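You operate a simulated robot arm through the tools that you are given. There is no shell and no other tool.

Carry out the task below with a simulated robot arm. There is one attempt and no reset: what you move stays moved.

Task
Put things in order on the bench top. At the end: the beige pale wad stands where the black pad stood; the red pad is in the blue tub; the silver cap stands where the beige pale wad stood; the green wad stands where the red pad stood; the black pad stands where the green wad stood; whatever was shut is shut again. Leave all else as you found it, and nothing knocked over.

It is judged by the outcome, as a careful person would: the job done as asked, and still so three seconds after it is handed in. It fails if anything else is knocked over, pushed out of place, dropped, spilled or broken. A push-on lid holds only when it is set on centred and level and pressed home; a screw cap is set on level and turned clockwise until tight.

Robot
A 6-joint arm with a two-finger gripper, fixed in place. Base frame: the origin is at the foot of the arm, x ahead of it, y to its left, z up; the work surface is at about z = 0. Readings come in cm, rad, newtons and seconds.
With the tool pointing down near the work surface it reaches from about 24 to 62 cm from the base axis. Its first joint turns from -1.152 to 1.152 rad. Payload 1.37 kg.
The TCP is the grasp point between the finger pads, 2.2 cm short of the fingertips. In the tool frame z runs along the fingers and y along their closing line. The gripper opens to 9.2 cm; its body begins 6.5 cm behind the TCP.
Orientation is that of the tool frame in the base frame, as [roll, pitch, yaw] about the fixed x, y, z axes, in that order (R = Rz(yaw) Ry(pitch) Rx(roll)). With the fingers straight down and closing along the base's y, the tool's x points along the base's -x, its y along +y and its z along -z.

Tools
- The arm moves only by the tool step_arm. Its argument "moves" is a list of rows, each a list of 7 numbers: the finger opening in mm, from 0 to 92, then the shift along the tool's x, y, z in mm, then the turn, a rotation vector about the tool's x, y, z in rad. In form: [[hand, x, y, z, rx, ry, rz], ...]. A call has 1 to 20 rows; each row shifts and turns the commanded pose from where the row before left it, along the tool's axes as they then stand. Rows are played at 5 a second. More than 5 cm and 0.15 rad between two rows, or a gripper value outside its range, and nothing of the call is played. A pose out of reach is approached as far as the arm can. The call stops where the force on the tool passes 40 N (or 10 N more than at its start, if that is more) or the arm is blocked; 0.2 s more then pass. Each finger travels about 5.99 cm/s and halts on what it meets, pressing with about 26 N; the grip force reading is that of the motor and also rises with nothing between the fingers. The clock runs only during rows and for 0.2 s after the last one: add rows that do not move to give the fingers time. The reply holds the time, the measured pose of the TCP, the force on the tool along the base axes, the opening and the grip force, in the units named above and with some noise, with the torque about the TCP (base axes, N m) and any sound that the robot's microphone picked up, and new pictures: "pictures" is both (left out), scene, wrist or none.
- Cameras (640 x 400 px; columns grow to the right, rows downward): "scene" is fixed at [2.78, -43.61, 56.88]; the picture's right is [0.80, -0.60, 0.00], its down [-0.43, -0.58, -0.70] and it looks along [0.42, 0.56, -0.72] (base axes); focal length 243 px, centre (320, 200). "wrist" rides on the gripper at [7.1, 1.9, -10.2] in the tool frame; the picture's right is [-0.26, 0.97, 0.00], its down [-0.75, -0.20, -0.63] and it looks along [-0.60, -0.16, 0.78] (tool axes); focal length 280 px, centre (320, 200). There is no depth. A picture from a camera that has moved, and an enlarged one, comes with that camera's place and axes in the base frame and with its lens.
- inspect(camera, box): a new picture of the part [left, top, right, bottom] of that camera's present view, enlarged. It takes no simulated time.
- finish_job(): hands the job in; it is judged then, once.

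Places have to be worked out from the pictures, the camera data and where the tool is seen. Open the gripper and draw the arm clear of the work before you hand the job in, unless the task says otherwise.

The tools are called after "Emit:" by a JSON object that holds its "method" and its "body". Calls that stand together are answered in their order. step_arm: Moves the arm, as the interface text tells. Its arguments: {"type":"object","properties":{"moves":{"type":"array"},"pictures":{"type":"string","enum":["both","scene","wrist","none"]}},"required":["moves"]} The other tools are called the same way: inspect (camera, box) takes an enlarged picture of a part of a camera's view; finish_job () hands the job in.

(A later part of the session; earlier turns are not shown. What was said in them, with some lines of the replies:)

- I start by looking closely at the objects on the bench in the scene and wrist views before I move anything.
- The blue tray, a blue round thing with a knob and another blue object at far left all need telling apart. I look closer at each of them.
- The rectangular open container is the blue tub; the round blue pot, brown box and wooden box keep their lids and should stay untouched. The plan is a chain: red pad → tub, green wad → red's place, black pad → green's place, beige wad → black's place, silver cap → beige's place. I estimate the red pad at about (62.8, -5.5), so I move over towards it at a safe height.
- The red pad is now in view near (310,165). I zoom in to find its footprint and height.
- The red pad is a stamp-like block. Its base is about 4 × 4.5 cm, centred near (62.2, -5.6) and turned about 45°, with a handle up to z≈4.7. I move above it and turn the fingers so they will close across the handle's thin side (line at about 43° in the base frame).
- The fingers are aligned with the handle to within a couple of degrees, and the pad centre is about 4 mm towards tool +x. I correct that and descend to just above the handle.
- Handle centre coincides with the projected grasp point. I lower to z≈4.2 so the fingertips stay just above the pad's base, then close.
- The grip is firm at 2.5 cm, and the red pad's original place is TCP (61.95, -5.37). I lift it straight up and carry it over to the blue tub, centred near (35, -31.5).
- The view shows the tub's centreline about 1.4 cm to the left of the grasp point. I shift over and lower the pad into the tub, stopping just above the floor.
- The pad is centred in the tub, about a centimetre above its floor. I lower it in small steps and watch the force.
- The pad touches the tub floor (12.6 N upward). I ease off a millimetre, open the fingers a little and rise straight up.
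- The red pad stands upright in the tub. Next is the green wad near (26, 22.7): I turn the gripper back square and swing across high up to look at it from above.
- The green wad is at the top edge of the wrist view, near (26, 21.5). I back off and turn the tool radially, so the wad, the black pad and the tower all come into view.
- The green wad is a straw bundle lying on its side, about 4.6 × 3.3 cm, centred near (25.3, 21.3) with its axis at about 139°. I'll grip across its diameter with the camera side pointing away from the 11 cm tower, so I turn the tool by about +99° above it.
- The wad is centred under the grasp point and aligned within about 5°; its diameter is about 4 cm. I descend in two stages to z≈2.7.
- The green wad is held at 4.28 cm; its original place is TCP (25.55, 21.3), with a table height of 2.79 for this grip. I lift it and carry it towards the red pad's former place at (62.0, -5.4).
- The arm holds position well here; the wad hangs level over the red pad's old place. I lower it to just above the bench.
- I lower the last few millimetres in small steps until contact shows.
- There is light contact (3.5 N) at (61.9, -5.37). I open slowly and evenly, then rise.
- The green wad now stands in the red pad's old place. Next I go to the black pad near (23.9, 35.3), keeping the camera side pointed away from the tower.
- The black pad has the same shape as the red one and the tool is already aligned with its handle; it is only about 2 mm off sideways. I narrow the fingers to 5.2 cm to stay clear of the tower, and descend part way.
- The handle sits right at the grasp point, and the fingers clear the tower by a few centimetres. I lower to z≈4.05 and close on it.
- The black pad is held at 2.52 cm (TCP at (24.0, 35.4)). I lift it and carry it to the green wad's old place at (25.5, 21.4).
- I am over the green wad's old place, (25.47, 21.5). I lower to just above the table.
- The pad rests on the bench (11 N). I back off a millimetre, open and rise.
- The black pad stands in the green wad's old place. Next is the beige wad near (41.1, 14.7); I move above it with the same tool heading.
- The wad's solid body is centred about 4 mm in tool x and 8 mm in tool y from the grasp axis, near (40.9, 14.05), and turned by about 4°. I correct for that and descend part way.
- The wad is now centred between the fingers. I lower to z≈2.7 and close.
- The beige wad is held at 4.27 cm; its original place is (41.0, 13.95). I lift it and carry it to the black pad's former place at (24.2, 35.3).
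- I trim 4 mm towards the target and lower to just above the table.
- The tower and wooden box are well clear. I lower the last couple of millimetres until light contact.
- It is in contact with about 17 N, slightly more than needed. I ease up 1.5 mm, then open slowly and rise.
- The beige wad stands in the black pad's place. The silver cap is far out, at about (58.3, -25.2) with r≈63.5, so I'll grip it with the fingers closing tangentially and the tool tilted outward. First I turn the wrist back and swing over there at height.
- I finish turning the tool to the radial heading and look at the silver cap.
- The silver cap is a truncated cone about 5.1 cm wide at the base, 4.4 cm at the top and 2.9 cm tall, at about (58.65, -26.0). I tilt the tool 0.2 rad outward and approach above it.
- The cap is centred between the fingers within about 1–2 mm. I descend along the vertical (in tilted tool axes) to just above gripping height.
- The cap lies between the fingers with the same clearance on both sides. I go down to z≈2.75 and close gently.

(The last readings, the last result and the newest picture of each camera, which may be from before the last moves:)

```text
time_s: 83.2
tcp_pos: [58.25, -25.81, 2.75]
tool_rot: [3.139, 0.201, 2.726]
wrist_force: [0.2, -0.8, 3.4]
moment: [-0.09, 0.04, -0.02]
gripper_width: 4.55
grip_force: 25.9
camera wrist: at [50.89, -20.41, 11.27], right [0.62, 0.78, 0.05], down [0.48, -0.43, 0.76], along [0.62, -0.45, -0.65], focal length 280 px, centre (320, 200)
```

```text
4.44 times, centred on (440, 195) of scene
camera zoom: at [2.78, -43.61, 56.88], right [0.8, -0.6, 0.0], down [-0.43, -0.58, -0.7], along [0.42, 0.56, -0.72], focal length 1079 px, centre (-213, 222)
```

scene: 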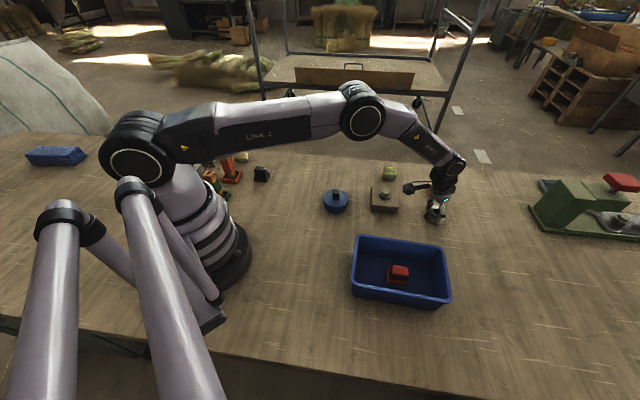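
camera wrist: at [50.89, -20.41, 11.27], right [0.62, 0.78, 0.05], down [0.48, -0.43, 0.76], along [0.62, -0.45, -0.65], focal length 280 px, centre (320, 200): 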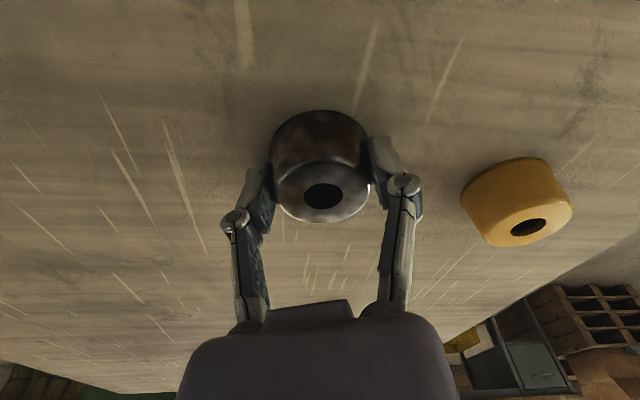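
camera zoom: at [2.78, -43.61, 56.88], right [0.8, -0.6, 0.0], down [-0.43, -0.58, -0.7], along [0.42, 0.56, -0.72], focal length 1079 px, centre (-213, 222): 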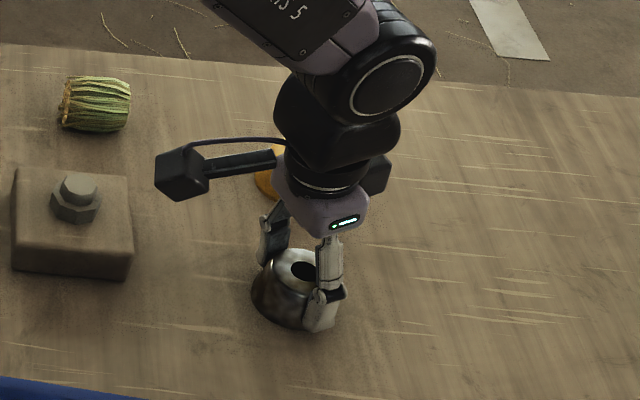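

The cap is gripped at 4.55 cm near its middle. I lift a few centimetres slowly and check that it hangs level.

Emit:
{"method": "step_arm", "body": {"moves": [[30, -1, 0, -4.9, 0, 0, 0], [30, -2, 0, -9.8, 0, 0, 0], [30, -3, 0, -14.7, 0, 0, 0], [30, -3, 0, -14.7, 0, 0, 0], [30, 0, 0, 0, 0, 0, 0]]}}

Emit:
{"method": "inspect", "body": {"camera": "wrist", "box": [200, 80, 460, 240]}}

Emit:
{"method": "inspect", "body": {"camera": "scene", "box": [390, 130, 490, 230]}}

```text
time_s: 84.4
tcp_pos: [58.47, -25.82, 7.32]
tool_rot: [3.139, 0.2, 2.729]
wrist_force: [-0.1, -0.2, -0.4]
moment: [-0.02, 0.0, 0.01]
gripper_width: 4.55
grip_force: 25.5
camera wrist: at [51.05, -20.35, 15.86], right [0.62, 0.78, 0.05], down [0.48, -0.43, 0.76], along [0.62, -0.45, -0.65], focal length 280 px, centre (320, 200)
```

scene: 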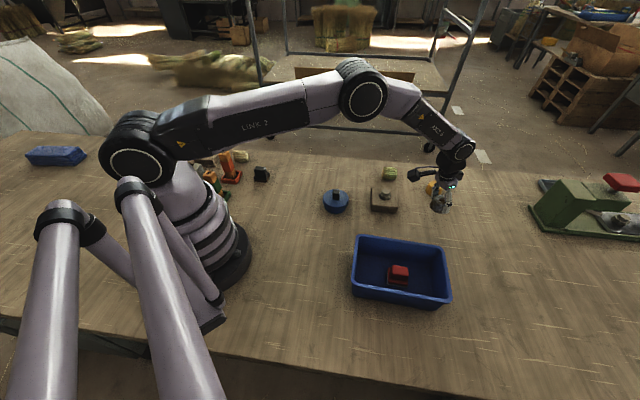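
wrist: 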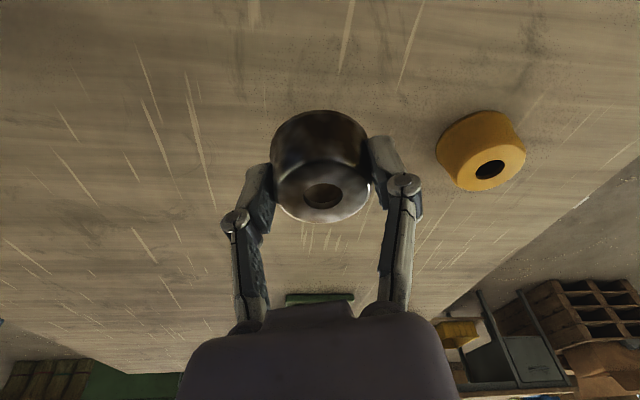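

```text
2.46 times, centred on (330, 160) of wrist
camera zoom: at [51.05, -20.35, 15.86], right [0.62, 0.78, 0.05], down [0.48, -0.43, 0.76], along [0.62, -0.45, -0.65], focal length 690 px, centre (295, 298)
```

zoom: 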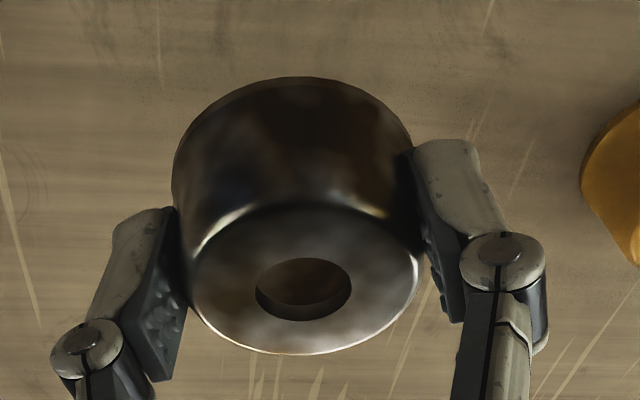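

```text
4.00 times, centred on (440, 180) of scene
camera zoom: at [2.78, -43.61, 56.88], right [0.8, -0.6, 0.0], down [-0.43, -0.58, -0.7], along [0.42, 0.56, -0.72], focal length 971 px, centre (-160, 280)
```

zoom: 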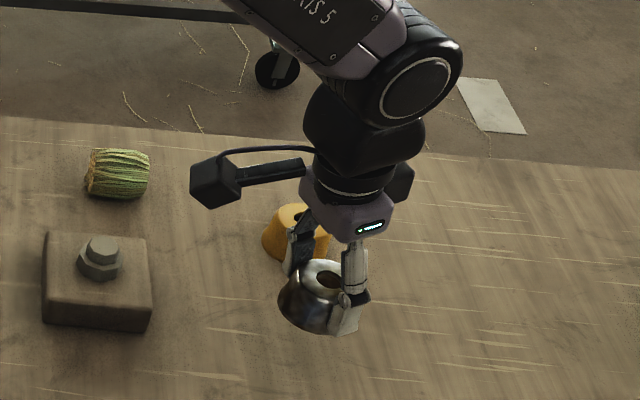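

The cap is held level and has not slipped; its centre is about 3 mm outward of the TCP. I raise it and carry it, keeping the same tilt, to the beige wad's original place at (41.0, 13.95).

Emit:
{"method": "step_arm", "body": {"moves": [[30, -6.6, 0, -32.3, 0, 0, 0], [30, -6.6, 0, -32.3, 0, 0, 0], [30, -6.6, 0, -32.3, 0, 0, 0], [30, 13.7, 12.7, -2.8, 0, 0, 0], [30, 27.5, 25.5, -5.6, 0, 0, 0], [30, 27.5, 25.5, -5.6, 0, 0, 0], [30, 27.5, 25.5, -5.6, 0, 0, 0], [30, 27.5, 25.5, -5.6, 0, 0, 0], [30, 27.5, 25.5, -5.6, 0, 0, 0], [30, 27.5, 25.5, -5.6, 0, 0, 0], [30, 27.5, 25.5, -5.6, 0, 0, 0], [30, 27.5, 25.5, -5.6, 0, 0, 0], [30, 27.5, 25.5, -5.6, 0, 0, 0], [30, 27.5, 25.5, -5.6, 0, 0, 0], [30, 13.7, 12.7, -2.8, 0, 0, 0], [30, 13.7, 12.7, -2.8, 0, 0, 0], [30, 0, 0, 0, 0, 0, 0], [30, 0, 0, 0, 0, 0, 0]]}}

```text
time_s: 88.2
tcp_pos: [40.62, 14.16, 17.49]
tool_rot: [3.14, 0.199, 2.726]
wrist_force: [1.4, 0.6, -1.2]
moment: [0.02, 0.01, -0.03]
gripper_width: 4.55
grip_force: 26.0
camera wrist: at [33.19, 19.61, 25.91], right [0.62, 0.78, 0.05], down [0.48, -0.43, 0.76], along [0.62, -0.45, -0.65], focal length 280 px, centre (320, 200)
```

scene: 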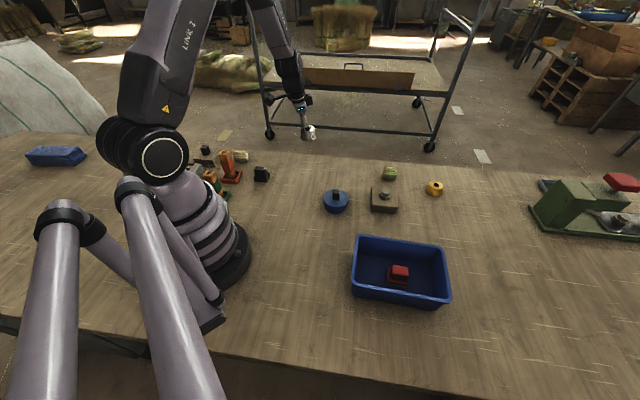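
wrist: 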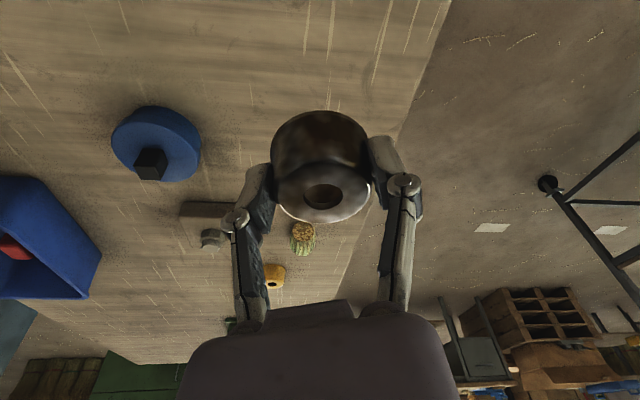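

I am above the target at (40.6, 14.15). I descend vertically to just above the bench.

Emit:
{"method": "step_arm", "body": {"moves": [[30, 6, 0, 29.4, 0, 0, 0], [30, 7, 0, 34.3, 0, 0, 0], [30, 7, 0, 34.3, 0, 0, 0], [30, 5, 0, 24.5, 0, 0, 0], [30, 2.4, 0, 11.8, 0, 0, 0], [30, 1, 0, 4.9, 0, 0, 0], [30, 0, 0, 0, 0, 0, 0]]}}

```text
time_s: 89.8
tcp_pos: [40.54, 13.89, 3.03]
tool_rot: [3.14, 0.198, 2.728]
wrist_force: [-0.8, -0.6, -0.4]
moment: [-0.01, 0.03, -0.01]
gripper_width: 4.58
grip_force: 25.3
camera wrist: at [33.16, 19.28, 11.5], right [0.62, 0.78, 0.05], down [0.48, -0.43, 0.76], along [0.62, -0.45, -0.65], focal length 280 px, centre (320, 200)
```

scene: 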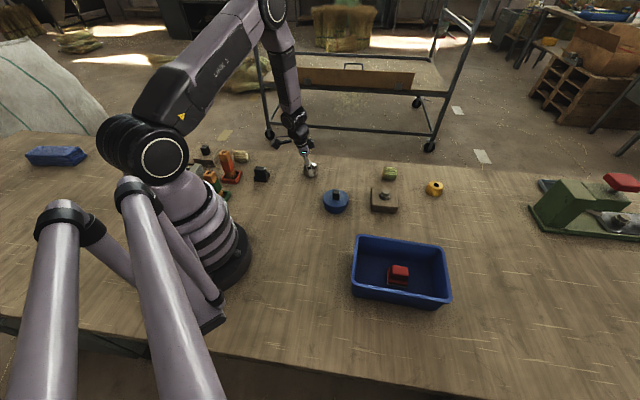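
wrist: 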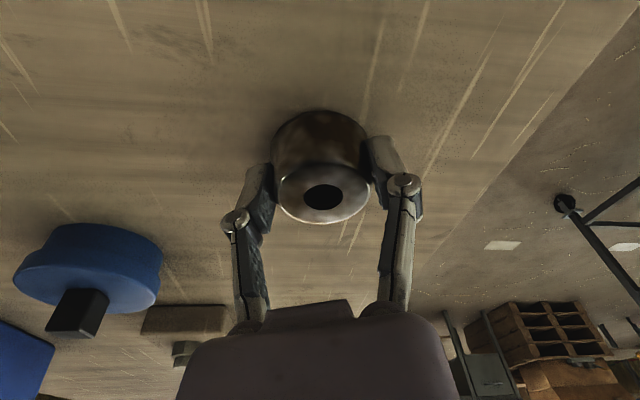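

I trim 2 mm to the target and lower until contact.

Emit:
{"method": "step_arm", "body": {"moves": [[30, -1, 2, 0, 0, 0, 0], [30, 0.3, 0, 1.5, 0, 0, 0], [30, 0.3, 0, 1, 0, 0, 0], [30, 0, 0, 0, 0, 0, 0]], "pictures": "none"}}

```text
time_s: 90.8
tcp_pos: [40.62, 14.22, 2.8]
tool_rot: [3.141, 0.199, 2.729]
wrist_force: [0.3, -0.2, -0.8]
moment: [0.0, 0.02, 0.02]
gripper_width: 4.59
grip_force: 25.8
```

Emit:
{"method": "step_arm", "body": {"moves": [[30, 0.2, 0, 1, 0, 0, 0], [30, 0, 0, 0, 0, 0, 0]], "pictures": "none"}}

```text
time_s: 91.4
tcp_pos: [40.59, 14.07, 2.89]
tool_rot: [3.14, 0.202, 2.727]
wrist_force: [-0.3, -0.4, 5.8]
moment: [-0.17, 0.03, -0.03]
gripper_width: 4.59
grip_force: 25.7
```

The cap touches down (5.8 N). I open the fingers slowly and rise straight up.

Emit:
{"method": "step_arm", "body": {"moves": [[48, 0, 0, 0, 0, 0, 0], [54, 0, 0, 0, 0, 0, 0], [62, 0, 0, 0, 0, 0, 0], [70, 0, 0, 0, 0, 0, 0], [76, 0, 0, 0, 0, 0, 0], [76, 0, 0, 0, 0, 0, 0], [76, -3, 0, -14.7, 0, 0, 0], [76, -5, 0, -24.5, 0, 0, 0], [76, -7, 0, -34.3, 0, 0, 0], [76, -7, 0, -34.3, 0, 0, 0], [76, -7, 0, -34.3, 0, 0, 0], [76, 0, 0, 0, 0, 0, 0]]}}

Emit:
{"method": "inspect", "body": {"camera": "scene", "box": [180, 140, 420, 290]}}

Emit:
{"method": "inspect", "body": {"camera": "wrist", "box": [240, 40, 400, 180]}}

```text
time_s: 94.0
tcp_pos: [40.57, 14.14, 17.33]
tool_rot: [3.139, 0.198, 2.728]
wrist_force: [0.3, 0.5, 0.1]
moment: [0.04, 0.04, -0.02]
gripper_width: 7.58
grip_force: 0.1
camera wrist: at [33.16, 19.56, 25.8], right [0.62, 0.78, 0.05], down [0.48, -0.43, 0.76], along [0.62, -0.45, -0.65], focal length 280 px, centre (320, 200)
```

scene: 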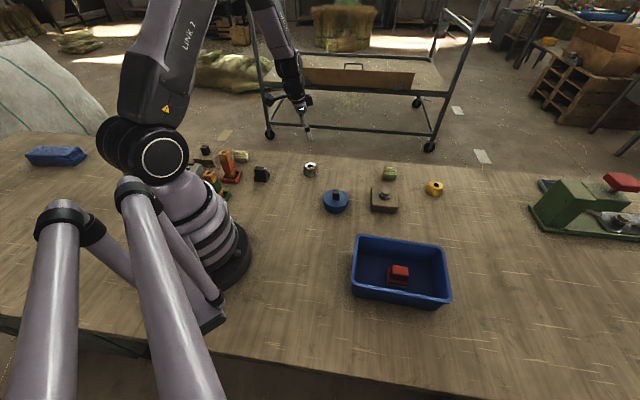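
wrist: 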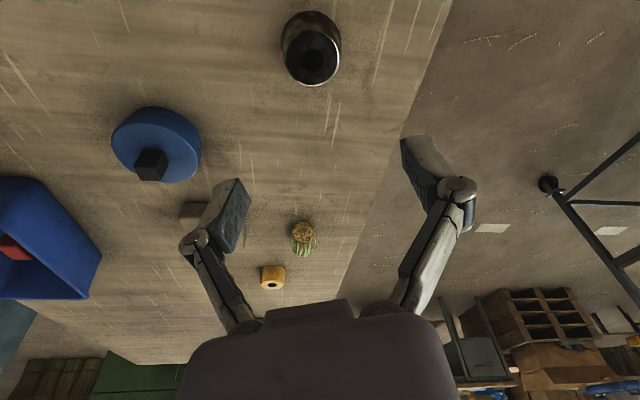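

```text
2.67 times, centred on (300, 215) of scene
camera zoom: at [2.78, -43.61, 56.88], right [0.8, -0.6, 0.0], down [-0.43, -0.58, -0.7], along [0.42, 0.56, -0.72], focal length 648 px, centre (373, 160)
```

zoom: 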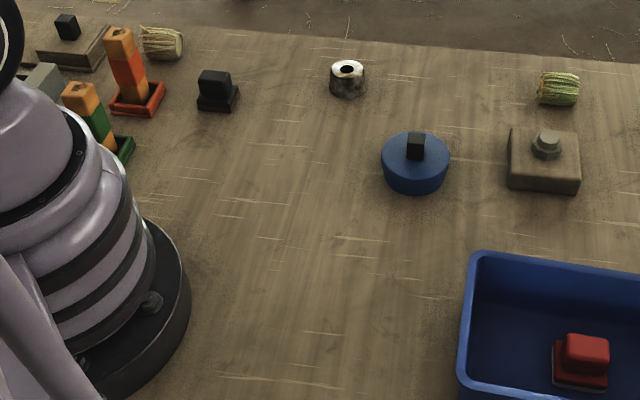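

```text
2.86 times, centred on (320, 110) of wrist
camera zoom: at [33.16, 19.56, 25.8], right [0.62, 0.78, 0.05], down [0.48, -0.43, 0.76], along [0.62, -0.45, -0.65], focal length 801 px, centre (320, 457)
```

zoom: 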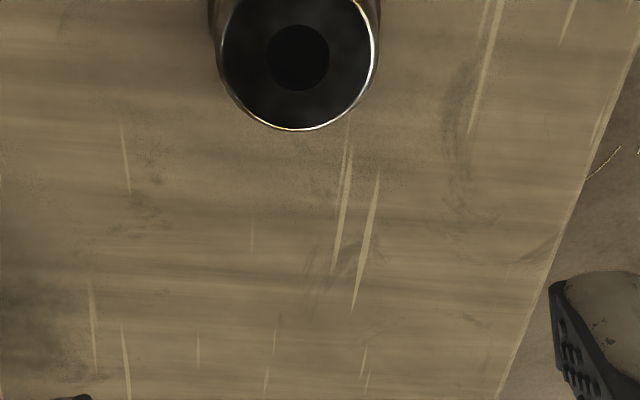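

All five items are where the task asks, and the new pixel positions match the old ones within a pixel or so. I now straighten the tool and draw the arm up and clear, then check everything once more.

Emit:
{"method": "step_arm", "body": {"moves": [[76, 0, 0, -10, 0, 0.1, 0], [76, 0, 0, -10, 0, 0.1, 0], [76, 17, -13, -30, 0, 0, 0], [76, 17, -13, -30, 0, 0, 0], [76, 17, -13, -30, 0, 0, 0], [76, 17, -13, -30, 0, 0, 0], [76, 0, 0, 0, 0, 0, 0], [76, 0, 0, 0, 0, 0, 0], [76, 0, 0, 0, 0, 0, 0], [76, 0, 0, 0, 0, 0, 0]]}}

Emit:
{"method": "inspect", "body": {"camera": "scene", "box": [180, 130, 340, 230]}}

Emit:
{"method": "inspect", "body": {"camera": "scene", "box": [300, 140, 480, 310]}}

```text
time_s: 96.2
tcp_pos: [32.14, 12.47, 31.23]
tool_rot: [3.14, 0.0, 2.728]
wrist_force: [0.3, 0.1, 0.6]
moment: [-0.01, -0.01, -0.02]
gripper_width: 7.6
grip_force: 0.1
camera wrist: at [26.41, 17.02, 41.36], right [0.63, 0.78, 0.0], down [0.61, -0.49, 0.62], along [0.49, -0.39, -0.78], focal length 280 px, centre (320, 200)
```

scene: 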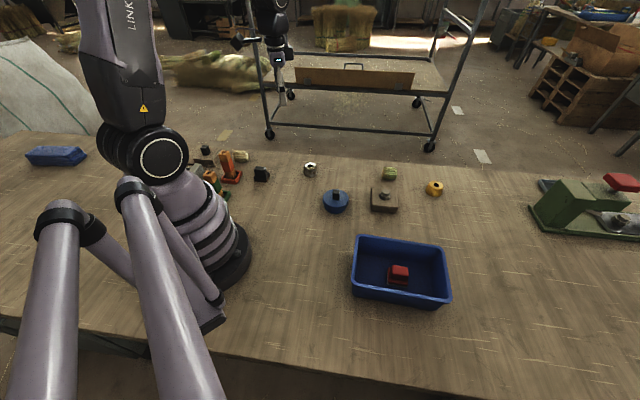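
wrist: 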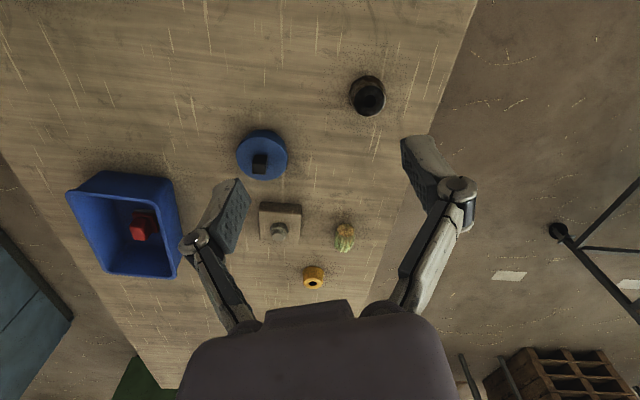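

```text
4.00 times, centred on (260, 180) of scene
camera zoom: at [2.78, -43.61, 56.88], right [0.8, -0.6, 0.0], down [-0.43, -0.58, -0.7], along [0.42, 0.56, -0.72], focal length 971 px, centre (560, 280)
```

zoom: 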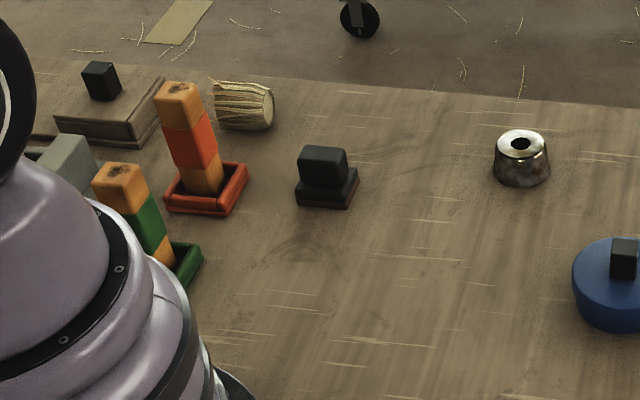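

```text
2.35 times, centred on (390, 225) of scene
camera zoom: at [2.78, -43.61, 56.88], right [0.8, -0.6, 0.0], down [-0.43, -0.58, -0.7], along [0.42, 0.56, -0.72], focal length 571 px, centre (155, 141)
```

zoom: 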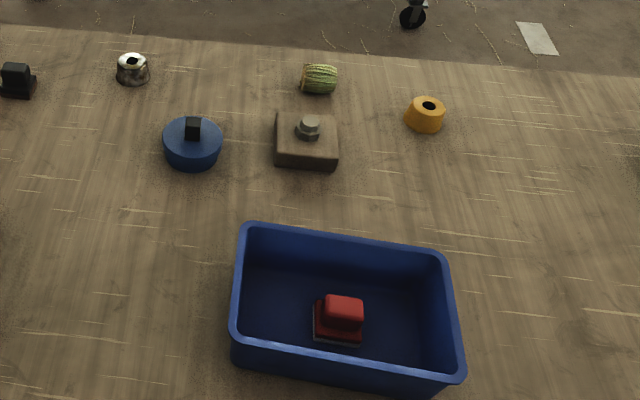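

The towers, lidded boxes, round pot, orange cap and press are all where they started, nothing is knocked over and no lid was opened. The five items stand steady in their required places and the arm is clear with the gripper open, so I hand the job in.

Emit:
{"method": "finish_job", "body": {}}

```text
The job is handed in.
```

I moved all five items to where you asked and handed the job in. The last pictures show everything upright, and nothing else on the bench has shifted.

| Item | Where it is now |
|---|---|
| Red pad | standing upright in the blue tub |
| Green wad | where the red pad stood |
| Black pad | where the green wad stood |
| Beige pale wad | where the black pad stood |
| Silver cap | where the beige wad stood |

By my estimate each swapped item is within about half a centimetre of the old spot. I opened no lids, so whatever was shut stayed shut.

I took "the blue tub" to be the open rectangular container. The round blue pot is only about 3.3 cm tall, so the red pad (about 4.7 cm) would not fit in it with the lid on.

The arm finished raised above the bench with the gripper open.
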